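You operate a simulated robot arm through the tools that you are given. There is no shell and no other tool.

Carry out the task below with a simulated robot arm. There is one attempt and no reset: what you move stays moved.

JOB
Put the untested orange lead back in slot 2 of the rack.
Fine: pull the mushroom button out, open both grip knobs, raise the crosshead to its upper collar and switch the tester off; keep the lead whole.

The check looks at the end state, three seconds after you hand in, the way a careful person would. Anything else that was tipped, shoved, dropped, spilled or broken makes it a failure.

ROBOT AND FRAMES
A 6-joint arm with a two-finger gripper, fixed in place. Base frame: the origin is on the floor under the middle of its stand, x ahead of it, y to its left, z up. Lengths are in m, angles in degrees, forces in N, time in s.
It reaches about 1.637 m from its shoulder. Its first joint turns from -166.0 to 166.0 degrees. Payload 3.43 kg.
Tool frame: the origin (TCP) lies between the finger pads and is the grasp point; the fingertips stand 0.02 m ahead of it; z points along the fingers, y is the line along which they close. The gripper opens to 0.19 m; its body begins 0.248 m behind the TCP.
Orientation is that of the tool frame in the base frame, as [roll, pitch, yaw] about the fixed x, y, z axes, in that order (R = Rz(yaw) Ry(pitch) Rx(roll)). With the fingers straight down and closing along the base's y, the tool's x points along the base's -x, its y along +y and its z along -z.

CONTROLS
- The arm moves only by the tool servo_tool. Its arguments are lists of equal length, an entry for each row: "linear": the shift along the tool's x, y, z in units of 20 mm (1.0 is 20 mm), a list of three; "rotation": the turn, a rotation vector about the tool's x, y, z in units of 5 degrees (1.0 is 5 degrees), a list of three; "fingers": the opening in per cent of the stroke, from 0 (shut) to 100 (fully open). In form: {"linear": [[dx, dy, dz], ...], "rotation": [[ax, ay, az], ...], "fingers": [fingers, ...]}. A call has 1 to 20 rows; each row shifts and turns the commanded pose from where the row before left it, along the tool's axes as they then stand. A call with a number of a shift or a turn outside -1 to 1 is refused whole. A row lasts 0.2 s, in which the tool goes at most 0.05 m and 8.6 degrees; a call with a longer step from one row to the next is refused whole, and so is a gripper value outside its range. A pose out of reach is approached as far as the arm can. The call stops where the force on the tool passes 90 N (or 10 N more than at its start, if that is more) or the arm is blocked; 0.2 s more then pass. The fingers move at their own pace (about 0.045 m/s each) and stop on an object; they squeeze with about 24 N. The grip force told is the motor's: it shows also when the fingers shut on nothing. Time passes only in rows, and 0.2 s behind the last, so rows that do not move let the fingers close. The reply holds the time, the measured pose of the TCP, the force on the tool along the base axes, the opening and the grip force, in the units named above and with some noise, with the torque about the TCP (base axes, N m) and any sound that the robot's microphone picked up.
- Cameras (640 x 400 px; columns grow to the right, rows downward): "scene" is fixed at [0.0428, 0.5029, 1.5802]; the picture's right is [-0.41, -0.91, 0.00], its down [-0.48, 0.21, -0.85] and it looks along [0.78, -0.35, -0.52] (base axes); focal length 302 px, centre (320, 200). "wrist" rides on the gripper at [0.07, -0.008, -0.288] in the tool frame; the picture's right is [0.12, 0.99, 0.00], its down [-0.96, 0.12, -0.25] and it looks along [-0.25, 0.03, 0.97] (tool axes); focal length 261 px, centre (320, 200). There is no depth. A picture from a camera that has moved, and an enlarged one, comes with that camera's place and axes in the base frame and with its lens. The place of the scene camera against the robot may be out by one fixed shift of up to 0.012 m in any direction.
- camera(camera): a new picture of that camera. No time passes.
- lift_body(by): slides the trunk up (or, below 0, down) by that many m; the arm rides with it, the base frame stays. It gives what a move gives, with no picture.
- zoom(camera, box): a new picture of the part [left, top, right, bottom] of that camera's present view, enlarged. No time passes.
- finish_job(): hands the job in; it is judged then, once.

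Places have to be worked out from the pictures, the camera data and where the tool is seen. Open the gripper and draw the arm clear of the work before you hand the job in, unless the task says otherwise.

The tools are called after "Call:" by a JSON object that holds its "api" and its "payload". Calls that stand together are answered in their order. servo_tool: Moves the arm, as the interface text tells. Its arguments: {"type":"object","properties":{"linear":{"type":"array","items":{"type":"array","items":{"type":"number"}}},"rotation":{"type":"array","items":{"type":"array","items":{"type":"number"}}},"fingers":{"type":"array","items":{"type":"number"}}},"required":["linear","rotation","fingers"]} The other tools are called the same way: lift_body (by) moves the trunk up or down; camera (camera) takes a picture; zoom (camera, box) takes an enlarged picture of a part of a camera's view; finish_job () hands the job in.

At the start:

```text
t: 0.0
eef_pos: [0.5382, 0.2417, 1.4168]
tcp_rot: [179.8, 0.2, 179.9]
ft_force: [-0.1, 0.7, -0.2]
torque: [0.02, 0.0, -0.01]
opening: 0.19
grip_force: 0.0
trunk travel left (down, up): [-0.24, 0.0]
```

scene: 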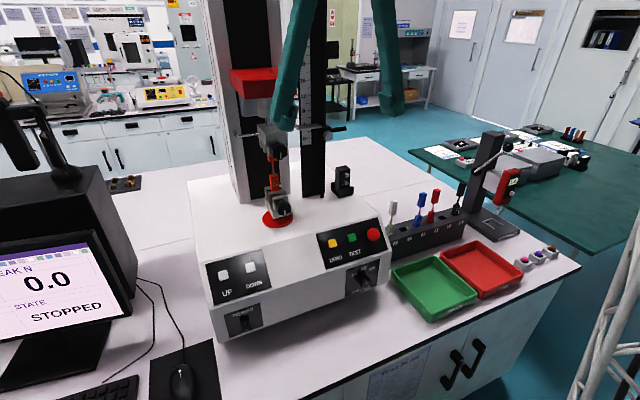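
wrist: 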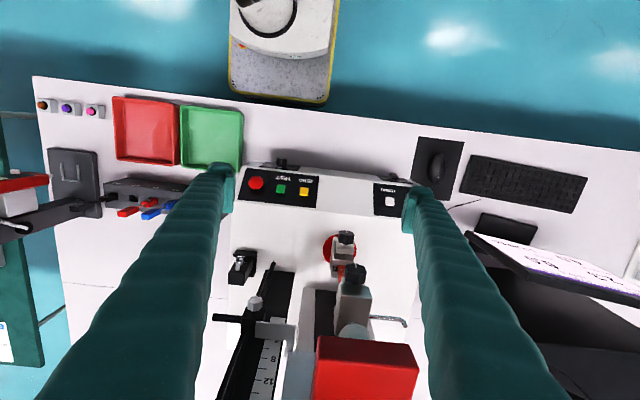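

I'll start by looking closely at the tester, the rack and the controls in both cameras.

Call:
{"api": "zoom", "payload": {"camera": "scene", "box": [200, 60, 400, 240]}}

Call:
{"api": "zoom", "payload": {"camera": "scene", "box": [190, 200, 400, 350]}}

Call:
{"api": "zoom", "payload": {"camera": "scene", "box": [370, 120, 590, 310]}}

Call:
{"api": "zoom", "payload": {"camera": "wrist", "box": [200, 130, 440, 400]}}

Call:
{"api": "zoom", "payload": {"camera": "scene", "box": [0, 200, 220, 400]}}

```text
2.22 times, centred on (300, 150) of scene
camera zoom: at [0.0428, 0.5029, 1.5802], right [-0.41, -0.91, 0.0], down [-0.48, 0.21, -0.85], along [0.78, -0.35, -0.52], focal length 671 px, centre (364, 311)
```

zoom: 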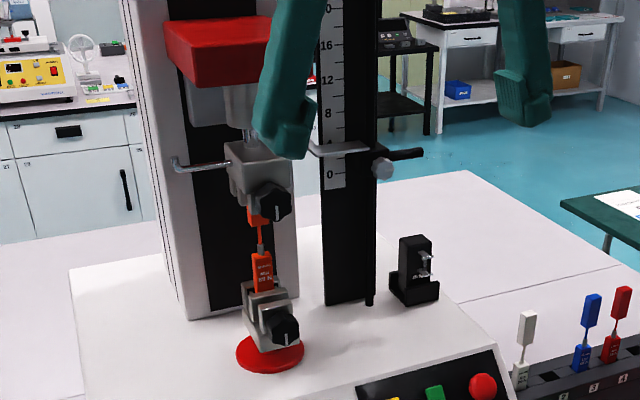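

```text
2.67 times, centred on (295, 275) of scene
camera zoom: at [0.0428, 0.5029, 1.5802], right [-0.41, -0.91, 0.0], down [-0.48, 0.21, -0.85], along [0.78, -0.35, -0.52], focal length 806 px, centre (387, 0)
```

zoom: 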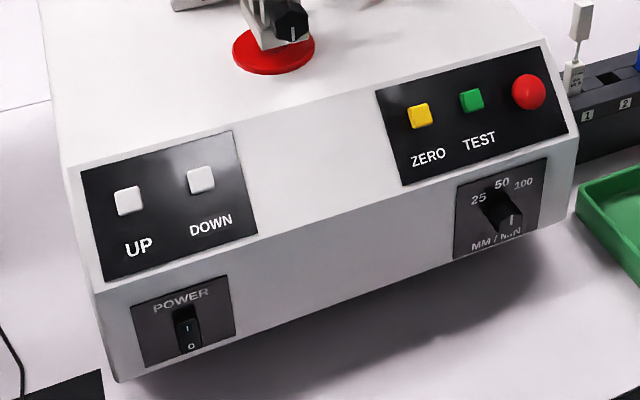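

```text
2.11 times, centred on (480, 215) of scene
camera zoom: at [0.0428, 0.5029, 1.5802], right [-0.41, -0.91, 0.0], down [-0.48, 0.21, -0.85], along [0.78, -0.35, -0.52], focal length 636 px, centre (-17, 168)
```

zoom: 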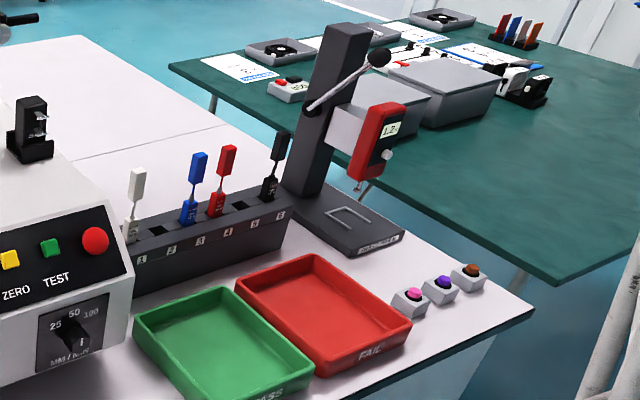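

```text
1.48 times, centred on (320, 265) of wrist
camera zoom: at [0.4656, 0.2314, 1.7033], right [-0.12, 0.99, 0.0], down [0.96, 0.11, 0.25], along [0.25, 0.03, -0.97], focal length 386 px, centre (320, 104)
```

zoom: 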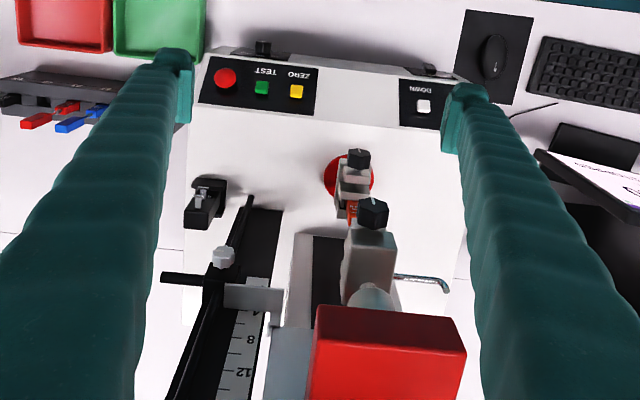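

```text
2.00 times, centred on (110, 300) of scene
camera zoom: at [0.0428, 0.5029, 1.5802], right [-0.41, -0.91, 0.0], down [-0.48, 0.21, -0.85], along [0.78, -0.35, -0.52], focal length 604 px, centre (740, 0)
```

zoom: 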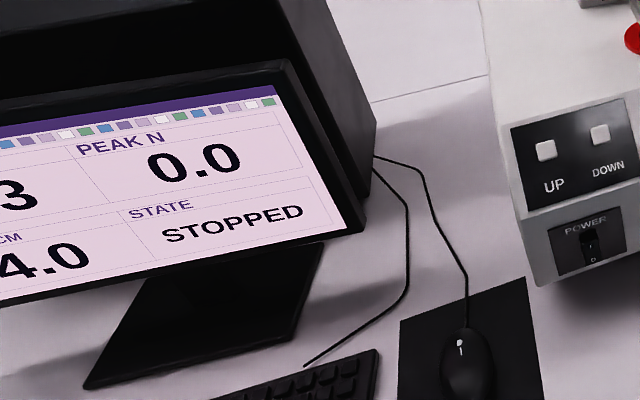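

I'll zoom in tighter on the grips, rack, limit rod and screen to read the details before moving anything.

Call:
{"api": "zoom", "payload": {"camera": "scene", "box": [235, 110, 325, 235]}}

Call:
{"api": "zoom", "payload": {"camera": "scene", "box": [220, 0, 400, 120]}}

Call:
{"api": "zoom", "payload": {"camera": "scene", "box": [375, 170, 475, 270]}}

Call:
{"api": "zoom", "payload": {"camera": "scene", "box": [210, 240, 300, 340]}}

Call:
{"api": "zoom", "payload": {"camera": "scene", "box": [320, 205, 400, 305]}}

Call:
{"api": "zoom", "payload": {"camera": "wrist", "box": [230, 220, 430, 400]}}

Call:
{"api": "zoom", "payload": {"camera": "scene", "box": [0, 230, 140, 350]}}

```text
3.20 times, centred on (280, 172) of scene
camera zoom: at [0.0428, 0.5029, 1.5802], right [-0.41, -0.91, 0.0], down [-0.48, 0.21, -0.85], along [0.78, -0.35, -0.52], focal length 967 px, centre (448, 288)
```

zoom: 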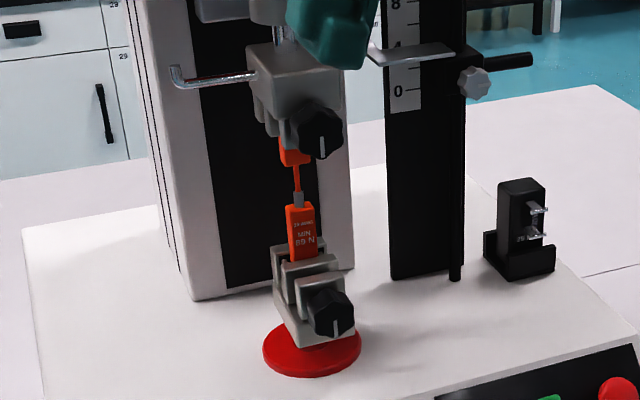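

```text
3.33 times, centred on (310, 60) of scene
camera zoom: at [0.0428, 0.5029, 1.5802], right [-0.41, -0.91, 0.0], down [-0.48, 0.21, -0.85], along [0.78, -0.35, -0.52], focal length 1007 px, centre (353, 667)
```

zoom: 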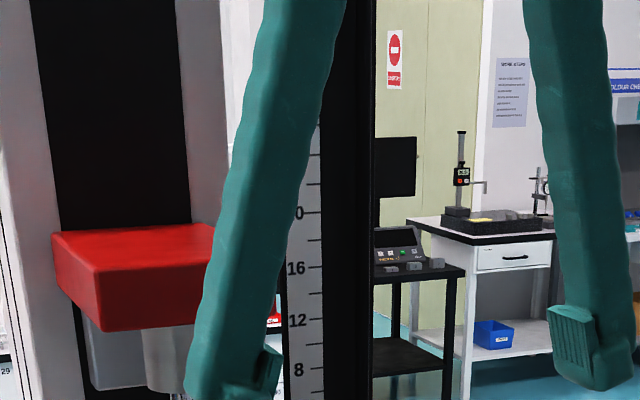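

```text
4.00 times, centred on (425, 220) of scene
camera zoom: at [0.0428, 0.5029, 1.5802], right [-0.41, -0.91, 0.0], down [-0.48, 0.21, -0.85], along [0.78, -0.35, -0.52], focal length 1208 px, centre (-100, 120)
```

zoom: 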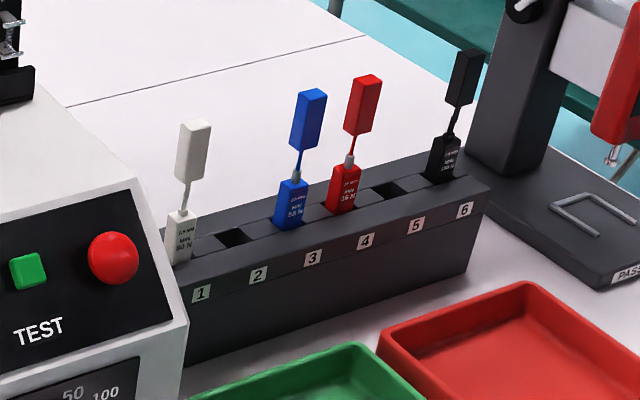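

```text
4.00 times, centred on (255, 290) of scene
camera zoom: at [0.0428, 0.5029, 1.5802], right [-0.41, -0.91, 0.0], down [-0.48, 0.21, -0.85], along [0.78, -0.35, -0.52], focal length 1208 px, centre (580, -160)
```

zoom: 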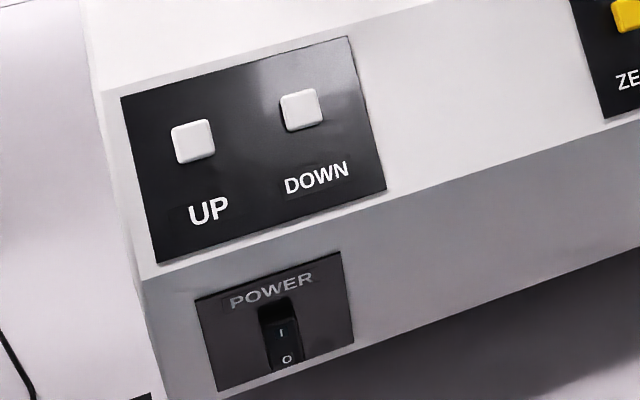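

```text
4.00 times, centred on (360, 255) of scene
camera zoom: at [0.0428, 0.5029, 1.5802], right [-0.41, -0.91, 0.0], down [-0.48, 0.21, -0.85], along [0.78, -0.35, -0.52], focal length 1208 px, centre (160, -20)
```

zoom: 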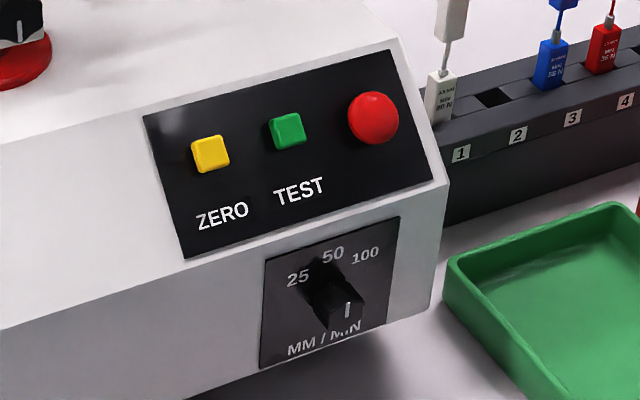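

```text
2.22 times, centred on (330, 310) of wrist
camera zoom: at [0.4656, 0.2314, 1.7033], right [-0.12, 0.99, 0.0], down [0.96, 0.11, 0.25], along [0.25, 0.03, -0.97], focal length 579 px, centre (298, -44)
```

zoom: 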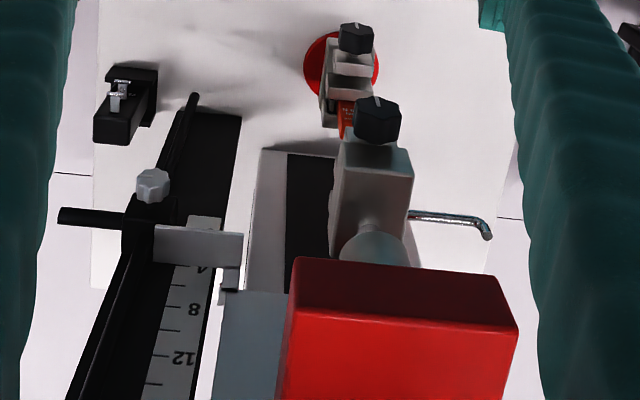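

```text
3.33 times, centred on (70, 290) of scene
camera zoom: at [0.0428, 0.5029, 1.5802], right [-0.41, -0.91, 0.0], down [-0.48, 0.21, -0.85], along [0.78, -0.35, -0.52], focal length 1007 px, centre (1153, -100)
```

zoom: 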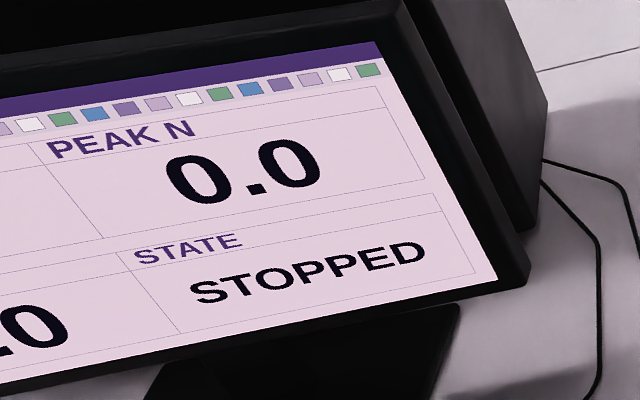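

The mushroom head triangulates to about (0.61, 0.08, 1.04) on a panel tilted about 30°, and the knobs to about (0.686, 0.318, 1.154) and (0.687, 0.318, 1.31), both facing the robot. I'll move sideways over the mushroom, partly close the fingers and tilt the tool to the panel normal so I can look closer.

Call:
{"api": "servo_tool", "payload": {"linear": [[0, -1, 0], [0, -1, 0], [0, -1, 0], [0, -1, 0], [0, -1, 0.5], [0, -1, 0.5], [0, -1, 1], [0, -1, 1], [0.5, 0, 1], [0.5, 0, 1], [0, 0, 0], [0, 0, 0], [0, 0, 0], [0, 0, 0], [0, 0, 0], [0, 0, 0]], "rotation": [[0, 0, 0], [0, 0, 0], [0, 0, 0], [0, 0, 0], [0, 0, 0], [0, 0, 0], [0, 0, 0], [0, 0, 0], [0, 0, 0], [0, 0, 0], [0, -1, 0], [0, -1, 0], [0, -1, 0], [0, -1, 0], [0, -1, 0], [0, -1, 0]], "fingers": [45, 45, 45, 45, 45, 45, 45, 45, 45, 45, 45, 45, 45, 45, 45, 45]}}

Call:
{"api": "camera", "payload": {"camera": "wrist"}}

Call:
{"api": "camera", "payload": {"camera": "scene"}}

```text
t: 3.4
eef_pos: [0.5199, 0.0815, 1.3157]
tcp_rot: [179.9, 30.3, 179.9]
ft_force: [0.5, 0.1, -0.5]
torque: [-0.08, 0.15, -0.04]
opening: 0.0856
grip_force: 0.0
trunk travel left (down, up): [-0.24, 0.0]
```

```text
taken
camera wrist: at [0.3127, 0.0724, 1.528], right [-0.1, 0.99, -0.06], down [0.7, 0.11, 0.7], along [0.7, 0.03, -0.71], focal length 261 px, centre (320, 200)
```

wrist: 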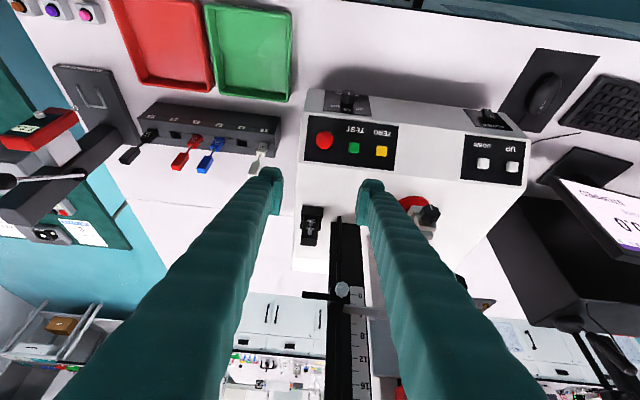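

```text
taken
```

scene: 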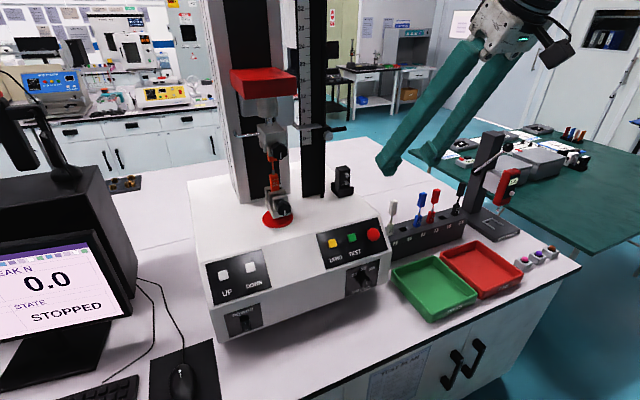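

The tilt is right (tool z ≈ (0.5, 0, -0.87)), and the mushroom re-triangulates from the wrist views to about (0.61, 0.084, 1.045). I'll zoom in on the panel, the rack and the rest from here.

Call:
{"api": "zoom", "payload": {"camera": "wrist", "box": [270, 80, 410, 200]}}

Call:
{"api": "zoom", "payload": {"camera": "wrist", "box": [110, 80, 300, 200]}}

Call:
{"api": "zoom", "payload": {"camera": "wrist", "box": [400, 90, 540, 240]}}

Call:
{"api": "zoom", "payload": {"camera": "wrist", "box": [280, 190, 420, 400]}}

Call:
{"api": "zoom", "payload": {"camera": "scene", "box": [200, 0, 380, 120]}}

```text
3.33 times, centred on (340, 140) of wrist
camera zoom: at [0.3127, 0.0724, 1.528], right [-0.1, 0.99, -0.06], down [0.7, 0.11, 0.7], along [0.7, 0.03, -0.71], focal length 869 px, centre (253, 400)
```

zoom: 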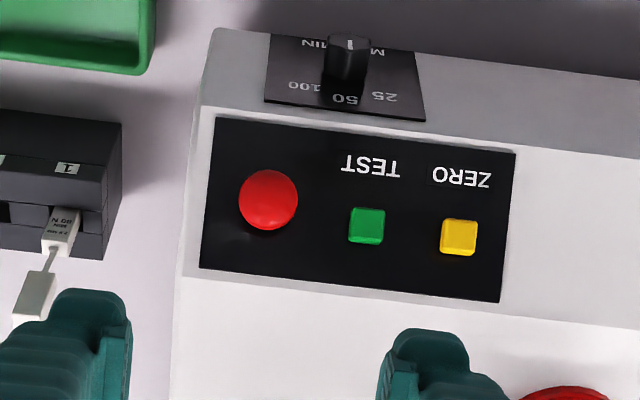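

```text
3.33 times, centred on (205, 140) of wrist
camera zoom: at [0.3127, 0.0724, 1.528], right [-0.1, 0.99, -0.06], down [0.7, 0.11, 0.7], along [0.7, 0.03, -0.71], focal length 869 px, centre (703, 400)
```

zoom: 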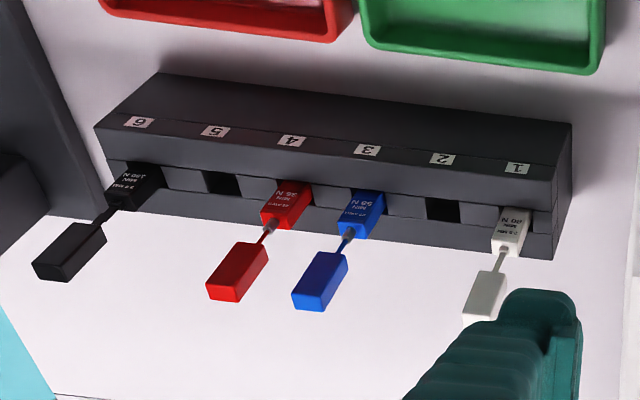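

```text
2.67 times, centred on (470, 165) of wrist
camera zoom: at [0.3127, 0.0724, 1.528], right [-0.1, 0.99, -0.06], down [0.7, 0.11, 0.7], along [0.7, 0.03, -0.71], focal length 695 px, centre (-80, 293)
```

zoom: 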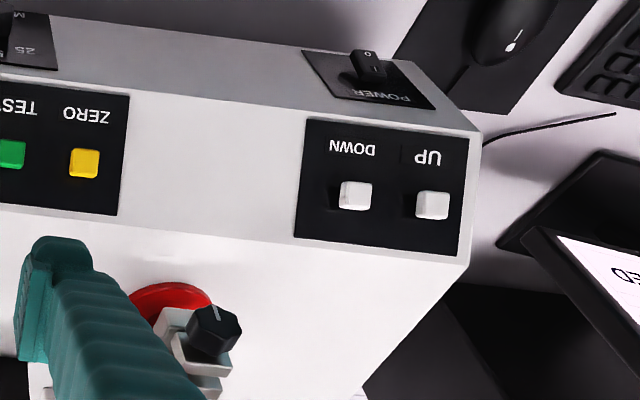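

```text
1.90 times, centred on (350, 295) of wrist
camera zoom: at [0.3127, 0.0724, 1.528], right [-0.1, 0.99, -0.06], down [0.7, 0.11, 0.7], along [0.7, 0.03, -0.71], focal length 496 px, centre (263, 19)
```

zoom: 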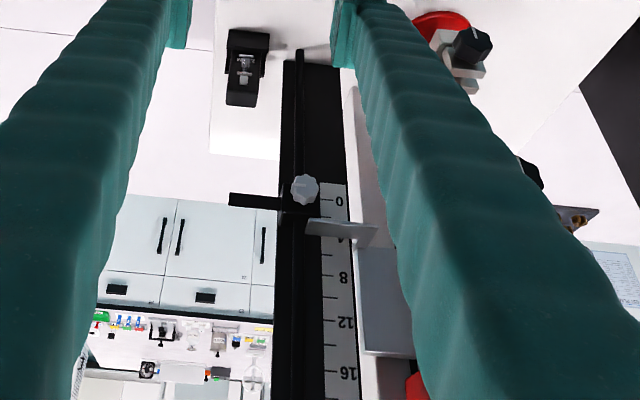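

```text
3.33 times, centred on (290, 60) of scene
camera zoom: at [0.0428, 0.5029, 1.5802], right [-0.41, -0.91, 0.0], down [-0.48, 0.21, -0.85], along [0.78, -0.35, -0.52], focal length 1007 px, centre (420, 667)
```

zoom: 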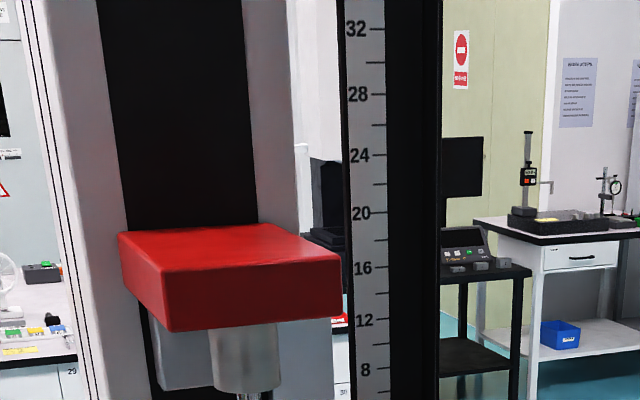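

The corner fits put the panel tilt nearer 45°, and the TEST button leaves little finger room along y. So I'll tilt to 45° and turn the gripper 90° about its axis, to close along the slope direction while still clear above.

Call:
{"api": "servo_tool", "payload": {"linear": [[0, 0, 0], [0, 0, 0], [0, 0, 0], [0, 0, 0], [0, 0, 0], [0, 0, 0], [0, 0, 0], [0, 0, 0], [0, 0, 0], [0, 0, 0], [0, 0, 0], [0, 0, 0], [0, 0, 0], [0, 0, 0], [0, 0, 0], [0, 0, 0], [0, 0, 0], [0, 0, 0], [0, 0, 0], [0, 0, 0]], "rotation": [[0, -1, 0], [0, -1, 0], [0, -1, 0], [0, 0, 1], [0, 0, 1], [0, 0, 1], [0, 0, 1], [0, 0, 1], [0, 0, 1], [0, 0, 1], [0, 0, 1], [0, 0, 1], [0, 0, 1], [0, 0, 1], [0, 0, 1], [0, 0, 1], [0, 0, 1], [0, 0, 1], [0, 0, 1], [0, 0, 1]], "fingers": [40, 40, 40, 40, 40, 40, 40, 40, 40, 40, 40, 40, 40, 40, 40, 40, 40, 40, 40, 40]}}

Call:
{"api": "servo_tool", "payload": {"linear": [[0, 0, 0]], "rotation": [[0, 0, 1]], "fingers": [40]}}

Call:
{"api": "camera", "payload": {"camera": "wrist"}}

Call:
{"api": "camera", "payload": {"camera": "scene"}}

```text
t: 7.6
eef_pos: [0.5187, 0.0813, 1.3165]
tcp_rot: [134.8, 3.4, 93.5]
ft_force: [0.2, -0.5, 0.2]
torque: [0.0, -0.01, -0.04]
opening: 0.0759
grip_force: 0.0
trunk travel left (down, up): [-0.24, 0.0]
```

```text
t: 8.0
eef_pos: [0.5179, 0.0816, 1.3172]
tcp_rot: [134.7, -0.3, 89.9]
ft_force: [-0.4, -0.5, 0.9]
torque: [-0.01, 0.02, 0.03]
opening: 0.0758
grip_force: 0.0
trunk travel left (down, up): [-0.24, 0.0]
```

```text
taken
camera wrist: at [0.3076, 0.1507, 1.5118], right [0.7, 0.12, 0.71], down [-0.1, -0.96, 0.25], along [0.71, -0.24, -0.66], focal length 261 px, centre (320, 200)
```

wrist: 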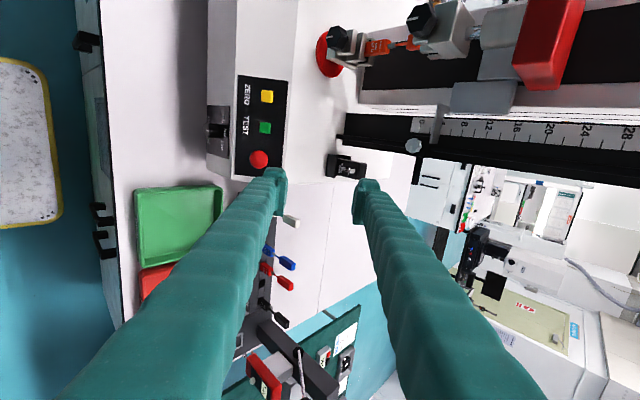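

```text
taken
```

scene: 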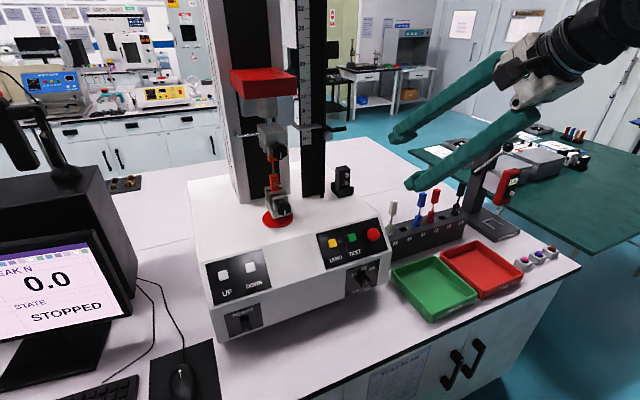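

I'll zoom to get a precise mushroom centre and see the panel edge from this angle.

Call:
{"api": "zoom", "payload": {"camera": "wrist", "box": [200, 60, 320, 200]}}

Call:
{"api": "zoom", "payload": {"camera": "wrist", "box": [300, 0, 480, 110]}}

```text
2.86 times, centred on (260, 130) of wrist
camera zoom: at [0.3076, 0.1507, 1.5118], right [0.7, 0.12, 0.71], down [-0.1, -0.96, 0.25], along [0.71, -0.24, -0.66], focal length 745 px, centre (491, 400)
```

zoom: 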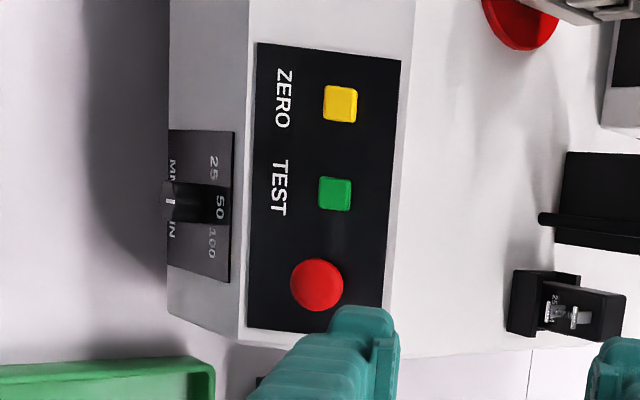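

```text
3.56 times, centred on (390, 55) of wrist
camera zoom: at [0.3076, 0.1507, 1.5118], right [0.7, 0.12, 0.71], down [-0.1, -0.96, 0.25], along [0.71, -0.24, -0.66], focal length 927 px, centre (71, 716)
```

zoom: 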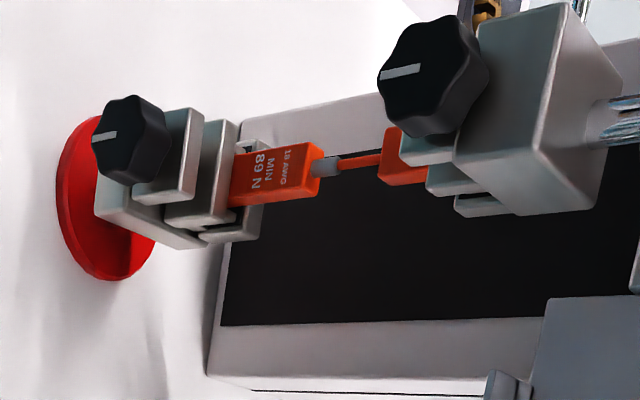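

The mushroom centre is about (0.611, 0.085, 1.045), mid-panel. I'll come down to a hover about 0.15 m off it along the panel normal.

Call:
{"api": "servo_tool", "payload": {"linear": [[0.02, -0.92, 0.77], [0.02, -0.92, 0.77], [0.02, -0.92, 0.77], [0.02, -0.92, 0.77], [0.02, -0.92, 0.77], [0.02, -0.92, 0.77], [0.03, -0.83, 0.75], [0, 0, 0]], "rotation": [[0, 0, 0], [0, 0, 0], [0, 0, 0], [0, 0, 0], [0, 0, 0], [0, 0, 0], [0, 0, 0], [0, 0, 0]], "fingers": [38, 38, 38, 38, 38, 38, 38, 38]}}

Call:
{"api": "camera", "payload": {"camera": "wrist"}}

Call:
{"api": "zoom", "payload": {"camera": "scene", "box": [300, 130, 480, 290]}}

```text
t: 9.8
eef_pos: [0.5056, 0.0836, 1.1512]
tcp_rot: [134.7, -0.3, 90.0]
ft_force: [-0.3, -0.6, 0.0]
torque: [-0.03, 0.0, 0.01]
opening: 0.0722
grip_force: 0.0
trunk travel left (down, up): [-0.24, 0.0]
```

```text
taken
camera wrist: at [0.2944, 0.154, 1.3464], right [0.7, 0.12, 0.71], down [-0.09, -0.96, 0.25], along [0.71, -0.24, -0.66], focal length 261 px, centre (320, 200)
```

wrist: 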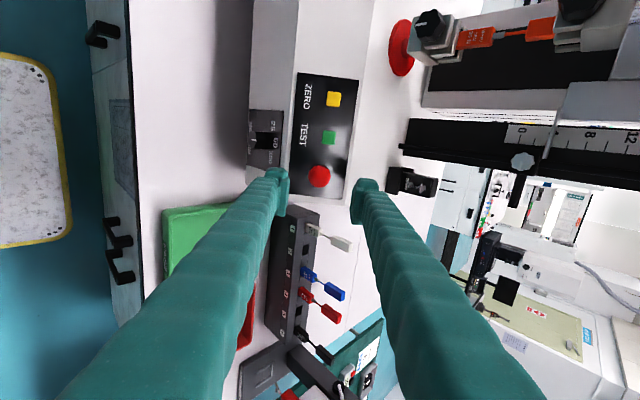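

```text
2.50 times, centred on (390, 210) of scene
camera zoom: at [0.0428, 0.5029, 1.5802], right [-0.41, -0.91, 0.0], down [-0.48, 0.21, -0.85], along [0.78, -0.35, -0.52], focal length 755 px, centre (145, 175)
```

zoom: 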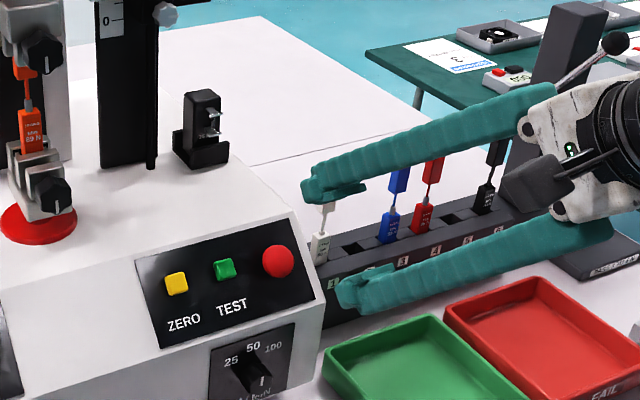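

The tool axis passes through the mushroom. I'll advance 0.11 m along the normal and check clearance.

Call:
{"api": "servo_tool", "payload": {"linear": [[0.06, 0, 0.9], [0.06, 0, 0.9], [0, 0, 0.9], [0, 0, 0.9], [0, 0, 0.9], [0, 0, 0.5], [0, 0, 0.5], [0, 0, 0]], "rotation": [[0, 0, 0], [0, 0, 0], [0, 0, 0], [0, 0, 0], [0, 0, 0], [0, 0, 0], [0, 0, 0], [0, 0, 0]], "fingers": [36, 36, 36, 36, 36, 36, 36, 36]}}

Call:
{"api": "zoom", "payload": {"camera": "wrist", "box": [220, 60, 420, 260]}}

Call:
{"api": "zoom", "payload": {"camera": "scene", "box": [320, 160, 440, 290]}}

```text
t: 11.6
eef_pos: [0.5835, 0.0876, 1.0729]
tcp_rot: [134.7, -0.1, 89.9]
ft_force: [0.2, 0.1, 0.1]
torque: [-0.01, 0.0, 0.01]
opening: 0.0685
grip_force: 0.2
trunk travel left (down, up): [-0.24, 0.0]
```

```text
2.00 times, centred on (320, 160) of wrist
camera zoom: at [0.3737, 0.1573, 1.2685], right [0.7, 0.12, 0.71], down [-0.09, -0.96, 0.25], along [0.71, -0.24, -0.66], focal length 521 px, centre (320, 280)
```

zoom: 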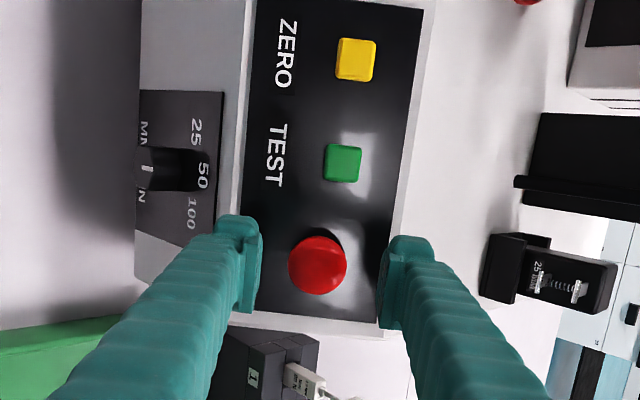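

```text
3.08 times, centred on (380, 225) of scene
camera zoom: at [0.0428, 0.5029, 1.5802], right [-0.41, -0.91, 0.0], down [-0.48, 0.21, -0.85], along [0.78, -0.35, -0.52], focal length 930 px, centre (135, 123)
```

zoom: 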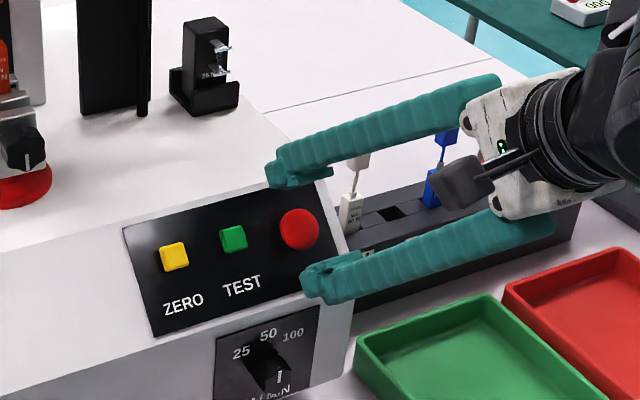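

The mushroom is centred between the fingers. I'll creep forward while watching the contact force.

Call:
{"api": "servo_tool", "payload": {"linear": [[-0.05, 0, 0.5], [0, 0, 0.5], [0, 0, 0.25], [0, 0, 0]], "rotation": [[0, 0, 0], [0, 0, 0], [0, 0, 0], [0, 0, 0]], "fingers": [34, 34, 34, 34]}}

Call:
{"api": "zoom", "payload": {"camera": "scene", "box": [330, 190, 410, 270]}}

Call:
{"api": "zoom", "payload": {"camera": "wrist", "box": [260, 120, 380, 240]}}

```text
t: 12.6
eef_pos: [0.6023, 0.086, 1.0556]
tcp_rot: [134.8, -0.2, 90.1]
ft_force: [0.1, -1.0, -0.2]
torque: [-0.04, 0.04, -0.02]
opening: 0.0644
grip_force: 0.0
trunk travel left (down, up): [-0.24, 0.0]
```

```text
5.00 times, centred on (370, 230) of scene
camera zoom: at [0.0428, 0.5029, 1.5802], right [-0.41, -0.91, 0.0], down [-0.48, 0.21, -0.85], along [0.78, -0.35, -0.52], focal length 1510 px, centre (70, 50)
```

zoom: 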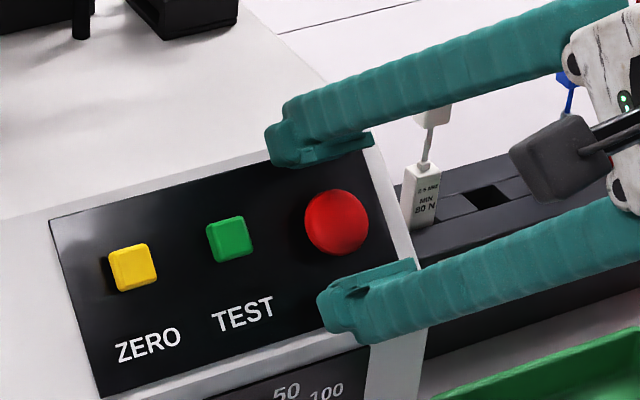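

```text
3.33 times, centred on (320, 180) of wrist
camera zoom: at [0.3917, 0.1559, 1.2514], right [0.7, 0.12, 0.71], down [-0.09, -0.96, 0.25], along [0.71, -0.24, -0.66], focal length 869 px, centre (320, 267)
```

zoom: 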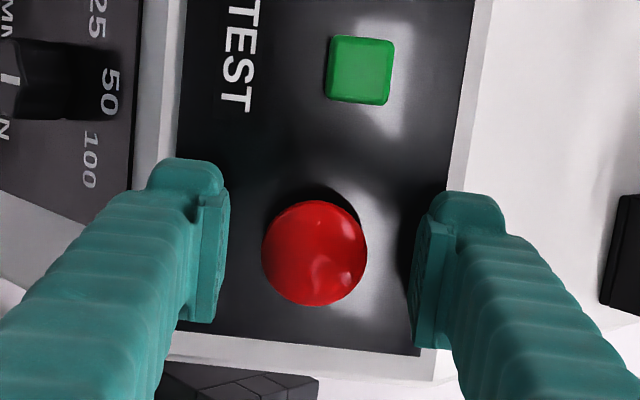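

No contact yet. I'll advance another 8 mm in small steps.

Call:
{"api": "servo_tool", "payload": {"linear": [[0, 0, 0.2], [0, 0, 0.2], [0, 0, 0]], "rotation": [[0, 0, 0], [0, 0, 0], [0, 0, 0]], "fingers": [34, 34, 34]}}

Call:
{"api": "zoom", "payload": {"camera": "scene", "box": [330, 190, 410, 270]}}

Call:
{"api": "zoom", "payload": {"camera": "wrist", "box": [260, 120, 380, 240]}}

```text
t: 13.4
eef_pos: [0.6082, 0.0863, 1.0492]
tcp_rot: [134.7, -0.3, 90.0]
ft_force: [0.3, 0.0, -0.6]
torque: [0.01, -0.01, -0.03]
opening: 0.0643
grip_force: 0.0
trunk travel left (down, up): [-0.24, 0.0]
```

```text
5.00 times, centred on (370, 230) of scene
camera zoom: at [0.0428, 0.5029, 1.5802], right [-0.41, -0.91, 0.0], down [-0.48, 0.21, -0.85], along [0.78, -0.35, -0.52], focal length 1510 px, centre (70, 50)
```

zoom: 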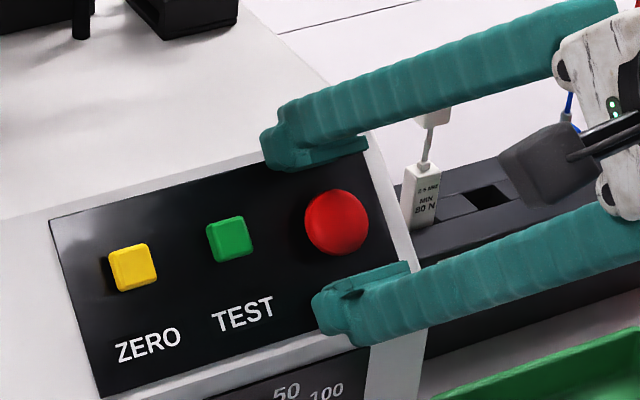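

```text
3.33 times, centred on (320, 180) of wrist
camera zoom: at [0.3969, 0.1555, 1.2454], right [0.7, 0.12, 0.71], down [-0.1, -0.96, 0.25], along [0.71, -0.24, -0.66], focal length 869 px, centre (320, 267)
```

zoom: 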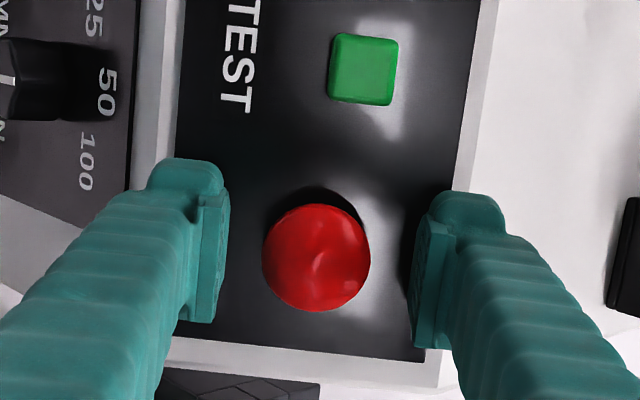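

The fingertips should now reach past the head, so I'll close on it here.

Call:
{"api": "servo_tool", "payload": {"linear": [[0, 0, 0], [0, 0, 0], [0, 0, 0], [0, 0, 0], [0, 0, 0]], "rotation": [[0, 0, 0], [0, 0, 0], [0, 0, 0], [0, 0, 0], [0, 0, 0]], "fingers": [10, 10, 10, 10, 10]}}

Call:
{"api": "zoom", "payload": {"camera": "wrist", "box": [260, 120, 380, 240]}}

Call:
{"api": "zoom", "payload": {"camera": "scene", "box": [330, 190, 410, 270]}}

```text
t: 14.6
eef_pos: [0.6062, 0.0867, 1.0482]
tcp_rot: [134.7, -0.1, 90.0]
ft_force: [-16.5, -2.6, -10.8]
torque: [0.0, 0.1, 0.0]
opening: 0.0335
grip_force: 45.5
trunk travel left (down, up): [-0.24, 0.0]
```

```text
3.33 times, centred on (320, 180) of wrist
camera zoom: at [0.3962, 0.1553, 1.2449], right [0.7, 0.12, 0.71], down [-0.1, -0.96, 0.25], along [0.71, -0.24, -0.66], focal length 869 px, centre (320, 267)
```

zoom: 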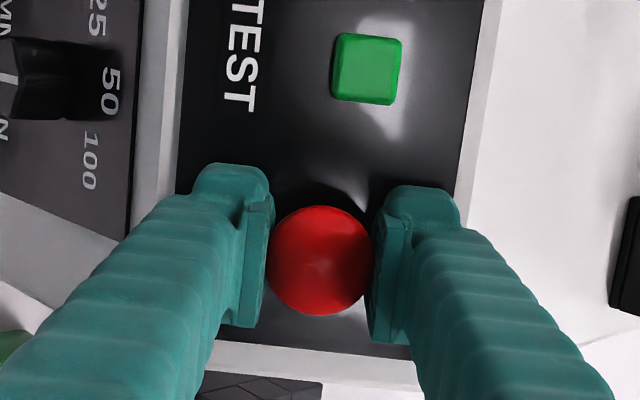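

```text
5.00 times, centred on (370, 230) of scene
camera zoom: at [0.0428, 0.5029, 1.5802], right [-0.41, -0.91, 0.0], down [-0.48, 0.21, -0.85], along [0.78, -0.35, -0.52], focal length 1510 px, centre (70, 50)
```

zoom: 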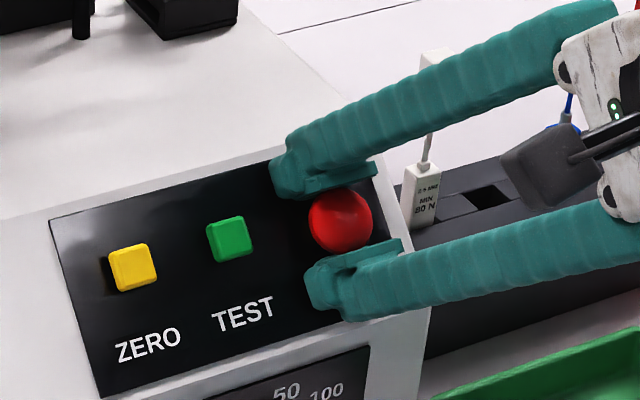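

It gripped at 33.5 mm with about 20 N of sideways load. I'll relax that by a couple of millimetres and then pull out along the tool axis.

Call:
{"api": "servo_tool", "payload": {"linear": [[0, -0.12, 0], [0, 0, 0], [0, 0, -0.15], [0, 0, -0.15], [0, 0, -0.15], [0, 0, -0.15], [0, 0, 0]], "rotation": [[0, 0, 0], [0, 0, 0], [0, 0, 0], [0, 0, 0], [0, 0, 0], [0, 0, 0], [0, 0, 0]], "fingers": [5, 5, 5, 5, 5, 5, 5]}}

Call:
{"api": "zoom", "payload": {"camera": "wrist", "box": [260, 120, 380, 240]}}

Call:
{"api": "zoom", "payload": {"camera": "scene", "box": [330, 190, 410, 270]}}

Call:
{"api": "zoom", "payload": {"camera": "scene", "box": [0, 230, 140, 350]}}

```text
t: 16.2
eef_pos: [0.6006, 0.085, 1.0562]
tcp_rot: [134.8, 0.0, 90.1]
ft_force: [79.6, -27.2, -33.0]
torque: [-0.06, 0.42, -0.42]
opening: 0.0331
grip_force: 45.4
trunk travel left (down, up): [-0.24, 0.0]
stopped in row 7: the force on the tool passed its limit at 91 N (the readings are from after the stop); the commanded pose is now the measured one
```

```text
3.33 times, centred on (320, 180) of wrist
camera zoom: at [0.3898, 0.1553, 1.2512], right [0.7, 0.12, 0.7], down [-0.09, -0.96, 0.26], along [0.71, -0.24, -0.66], focal length 869 px, centre (320, 267)
```

zoom: 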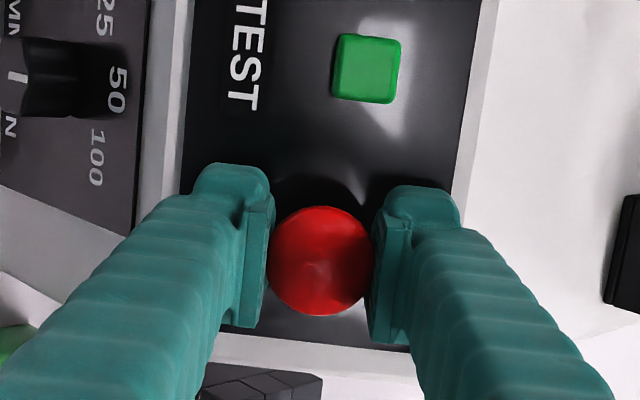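

```text
5.00 times, centred on (370, 230) of scene
camera zoom: at [0.0428, 0.5029, 1.5802], right [-0.41, -0.91, 0.0], down [-0.48, 0.21, -0.85], along [0.78, -0.35, -0.52], focal length 1510 px, centre (70, 50)
```

zoom: 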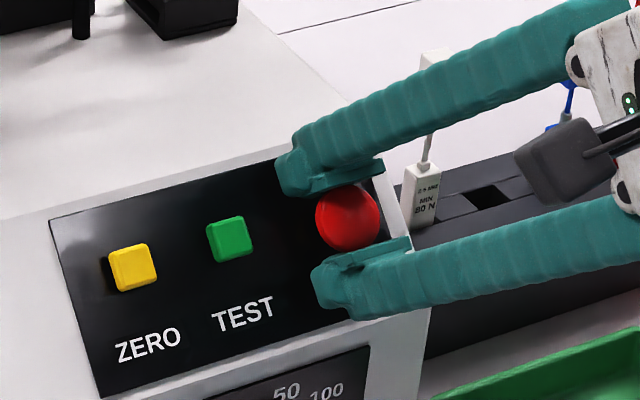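

```text
3.33 times, centred on (70, 290) of scene
camera zoom: at [0.0428, 0.5029, 1.5802], right [-0.41, -0.91, 0.0], down [-0.48, 0.21, -0.85], along [0.78, -0.35, -0.52], focal length 1007 px, centre (1153, -100)
```

zoom: 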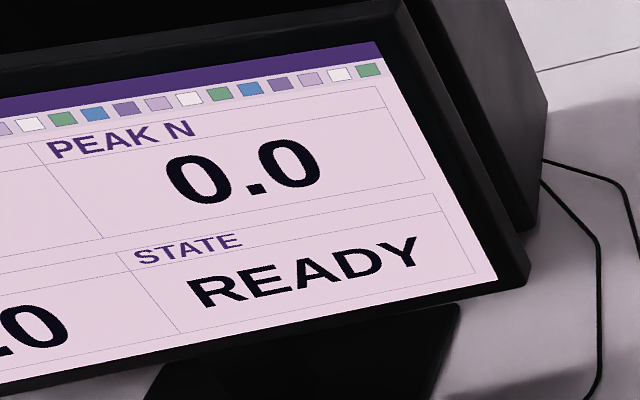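

The screen now reads READY, so the mushroom is out. I'll open the fingers, and withdraw along the axis.

Call:
{"api": "servo_tool", "payload": {"linear": [[0, 0, 0], [0, 0, 0], [0, 0, 0], [0, 0, 0], [0, 0, -0.5], [0, 0, -1], [0, 0, -1], [0, 0, -1], [0, 0, -1], [0, 0, -1]], "rotation": [[0, 0, 0], [0, 0, 0], [0, 0, 0], [0, 0, 0], [0, 0, 0], [0, 0, 0], [0, 0, 0], [0, 0, 0], [0, 0, 0], [0, 0, 0]], "fingers": [34, 34, 34, 34, 34, 34, 34, 34, 34, 34]}}

Call:
{"api": "camera", "payload": {"camera": "scene"}}

Call:
{"api": "zoom", "payload": {"camera": "scene", "box": [330, 190, 410, 270]}}

Call:
{"api": "zoom", "payload": {"camera": "scene", "box": [0, 230, 140, 350]}}

```text
t: 18.4
eef_pos: [0.5172, 0.0859, 1.1362]
tcp_rot: [134.7, -0.1, 90.2]
ft_force: [0.4, 0.7, -1.3]
torque: [-0.03, 0.0, -0.04]
opening: 0.0643
grip_force: 0.1
trunk travel left (down, up): [-0.24, 0.0]
```

```text
taken
```

scene: 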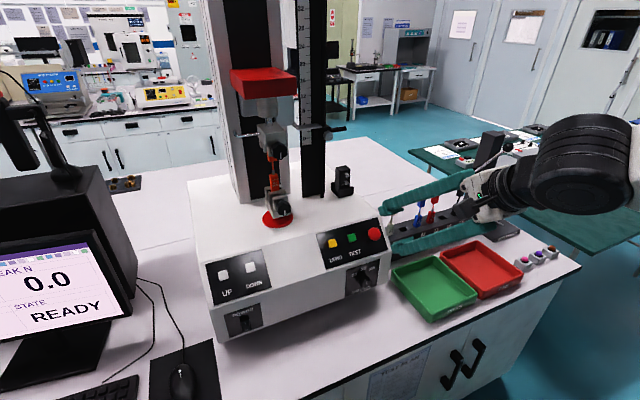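

```text
5.00 times, centred on (370, 230) of scene
camera zoom: at [0.0428, 0.5029, 1.5802], right [-0.41, -0.91, 0.0], down [-0.48, 0.21, -0.85], along [0.78, -0.35, -0.52], focal length 1510 px, centre (70, 50)
```

zoom: 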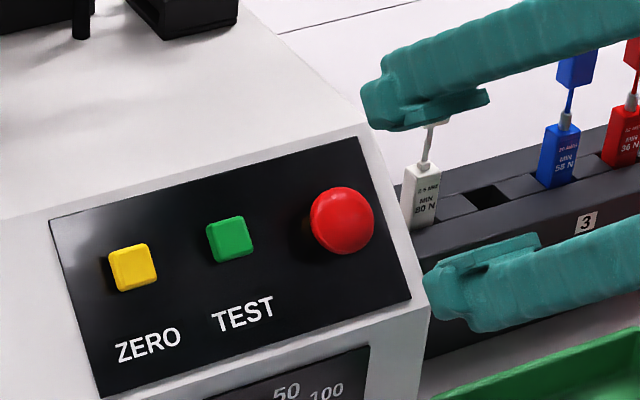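

```text
3.33 times, centred on (70, 290) of scene
camera zoom: at [0.0428, 0.5029, 1.5802], right [-0.41, -0.91, 0.0], down [-0.48, 0.21, -0.85], along [0.78, -0.35, -0.52], focal length 1007 px, centre (1153, -100)
```

zoom: 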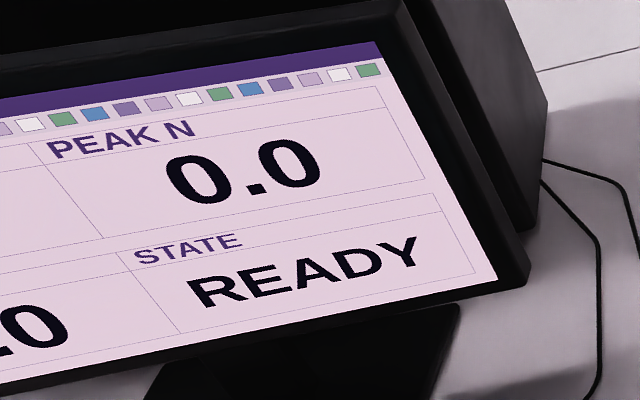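

The mushroom now stands proud and the state is READY. Next I'll lift and slide over to the front of the upper grip knob at about (0.687, 0.3175, 1.31), keeping back from it.

Call:
{"api": "servo_tool", "payload": {"linear": [[0, 0.77, -0.765], [0, 0.77, -0.765], [0, 0.77, -0.765], [0, 0.77, -0.765], [0, 0.77, -0.765], [0, 0.77, -0.765], [0, 0.77, -0.765], [0, 0.77, -0.765], [0.965, 0, 0], [0.965, 0, 0], [0.965, 0, 0], [0.965, 0, 0], [0.965, 0, 0], [0.965, 0, 0], [0.965, 0, 0], [0.965, 0, 0], [0.965, 0, 0], [0.965, 0, 0], [0.965, 0, 0], [0.965, 0, 0]], "rotation": [[0, 0, 0], [0, 0, 0], [0, 0, 0], [0, 0, 0], [0, 0, 0], [0, 0, 0], [0, 0, 0], [0, 0, 0], [0, 0, 0], [0, 0, 0], [0, 0, 0], [0, 0, 0], [0, 0, 0], [0, 0, 0], [0, 0, 0], [0, 0, 0], [0, 0, 0], [0, 0, 0], [0, 0, 0], [0, 0, 0]], "fingers": [34, 34, 34, 34, 34, 34, 34, 34, 34, 34, 34, 34, 34, 34, 34, 34, 34, 34, 34, 34]}}

Call:
{"api": "servo_tool", "payload": {"linear": [[0, 0, 0], [0, 0, 0], [0, 0, 0], [0, 0, 0], [0, 0, 0], [0, 0, 0], [0, 0, 0], [0, 0, 0], [0, 0, 0]], "rotation": [[-1, 0, 0], [-1, 0, 0], [-1, 0, 0], [-1, 0, 0], [-1, 0, 0], [-1, 0, 0], [-1, 0, 0], [-1, 0, 0], [-1, 0, 0]], "fingers": [34, 34, 34, 34, 34, 34, 34, 34, 34]}}

Call:
{"api": "camera", "payload": {"camera": "wrist"}}

Call:
{"api": "camera", "payload": {"camera": "scene"}}

```text
t: 22.6
eef_pos: [0.5152, 0.3171, 1.3094]
tcp_rot: [134.6, -0.1, 90.1]
ft_force: [0.3, 0.1, -0.3]
torque: [0.02, -0.01, 0.02]
opening: 0.0643
grip_force: 0.1
trunk travel left (down, up): [-0.24, 0.0]
```

```text
t: 24.6
eef_pos: [0.5669, 0.2752, 1.3798]
tcp_rot: [111.6, 2.1, 93.3]
ft_force: [-0.3, 0.0, 0.8]
torque: [-0.06, -0.02, -0.03]
opening: 0.0646
grip_force: 0.0
out of reach, approached as far as the arm can: row 3, 4, 5, 6, 7, 8, 9
trunk travel left (down, up): [-0.24, 0.0]
```

```text
taken
camera wrist: at [0.2914, 0.3317, 1.4754], right [0.36, 0.17, 0.92], down [-0.13, -0.96, 0.23], along [0.92, -0.2, -0.32], focal length 261 px, centre (320, 200)
```

wrist: 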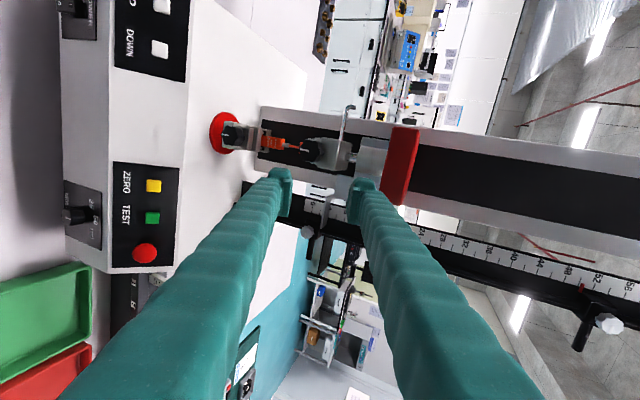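

```text
taken
```

scene: 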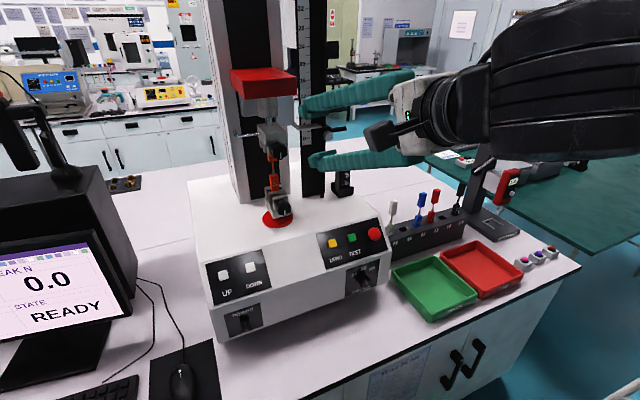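

Full horizontal isn't reachable with the wrist this close to the robot, so I need to do it further forward. I can also see the upper collar far up, near the 56–58 mark. I'll nudge forward a little to see where the commanded pose stands.

Call:
{"api": "servo_tool", "payload": {"linear": [[0, 0, 0.5], [0, 0, 0.5]], "rotation": [[0, 0, 0], [0, 0, 0]], "fingers": [34, 34]}}

```text
t: 25.2
eef_pos: [0.5844, 0.2745, 1.3722]
tcp_rot: [111.8, 2.0, 93.4]
ft_force: [-0.2, 0.4, 0.1]
torque: [0.06, 0.01, 0.06]
opening: 0.0647
grip_force: 0.1
trunk travel left (down, up): [-0.24, 0.0]
```

The commanded pose resets to the measured one, which is good. I'll move to just in front of the upper knob at x≈0.61 and then rotate the remaining ~22° to horizontal.

Call:
{"api": "servo_tool", "payload": {"linear": [[0.545, -0.575, 0.61], [0.545, -0.575, 0.61], [0.545, -0.575, 0.61], [0.545, -0.575, 0.61], [0, 0, 0], [0, 0, 0], [0, 0, 0], [0, 0, 0], [0, 0, 0], [0, 0, 0]], "rotation": [[0, 0, 0], [0, 0, 0], [0, 0, 0], [0, 0, 0], [-0.868, -0.119, 0.105], [-0.868, -0.119, 0.105], [-0.868, -0.119, 0.105], [-0.868, -0.119, 0.105], [-0.868, -0.119, 0.105], [0, 0, 0]], "fingers": [34, 34, 34, 34, 34, 34, 34, 34, 34, 34]}}

Call:
{"api": "camera", "payload": {"camera": "wrist"}}

Call:
{"api": "camera", "payload": {"camera": "scene"}}

```text
t: 27.4
eef_pos: [0.6246, 0.2946, 1.3503]
tcp_rot: [112.7, 2.2, 93.8]
ft_force: [0.0, -0.8, -1.2]
torque: [-0.01, 0.0, -0.01]
opening: 0.0647
grip_force: 0.1
out of reach, approached as far as the arm can: row 1, 2, 3, 4, 5, 6, 7, 8, 9
trunk travel left (down, up): [-0.24, 0.0]
```

```text
taken
camera wrist: at [0.3515, 0.3507, 1.4498], right [0.37, 0.18, 0.91], down [-0.12, -0.96, 0.24], along [0.92, -0.2, -0.34], focal length 261 px, centre (320, 200)
```

wrist: 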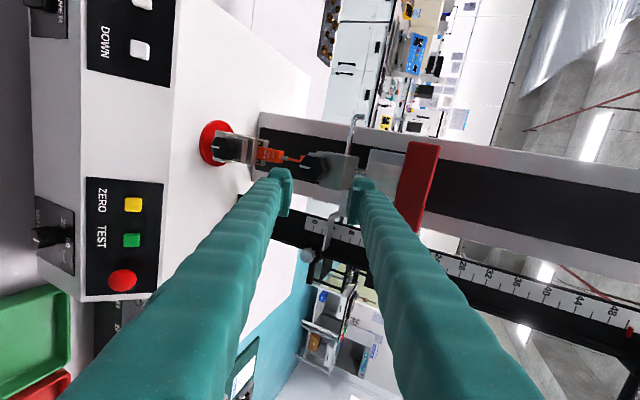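

```text
taken
```

scene: 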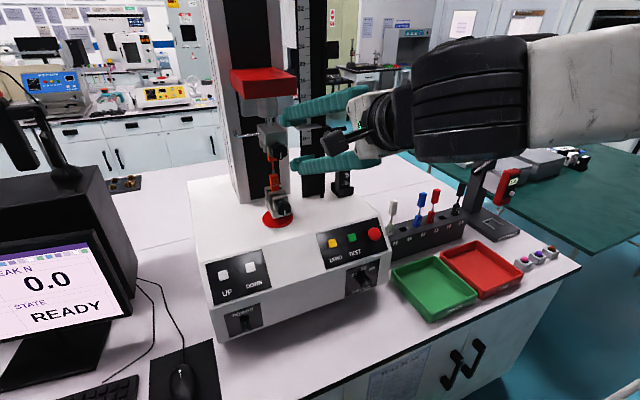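

Still out of reach with the trunk at the top, since the arm is folded too tight at this height. I'll back off to clear space at 45°, then lower the trunk and try horizontal again.

Call:
{"api": "servo_tool", "payload": {"linear": [[0, 0, -1], [0, 0, -1], [0, 0, -1], [0, 0, 0], [0, 0, 0], [0, 0, 0], [0, 0, 0], [0, 0, 0]], "rotation": [[0, 0, 0], [0, 0, 0], [0, 0, 0], [0.9, 0, 0], [0.9, 0, 0], [0.9, 0, 0], [0.9, 0, 0], [0.9, 0, 0]], "fingers": [34, 34, 34, 34, 34, 34, 34, 34]}}

```text
t: 29.2
eef_pos: [0.5686, 0.2923, 1.3755]
tcp_rot: [135.2, 2.3, 93.9]
ft_force: [-0.2, -0.6, 0.7]
torque: [0.06, -0.06, 0.07]
opening: 0.0645
grip_force: 0.1
trunk travel left (down, up): [-0.24, 0.0]
```

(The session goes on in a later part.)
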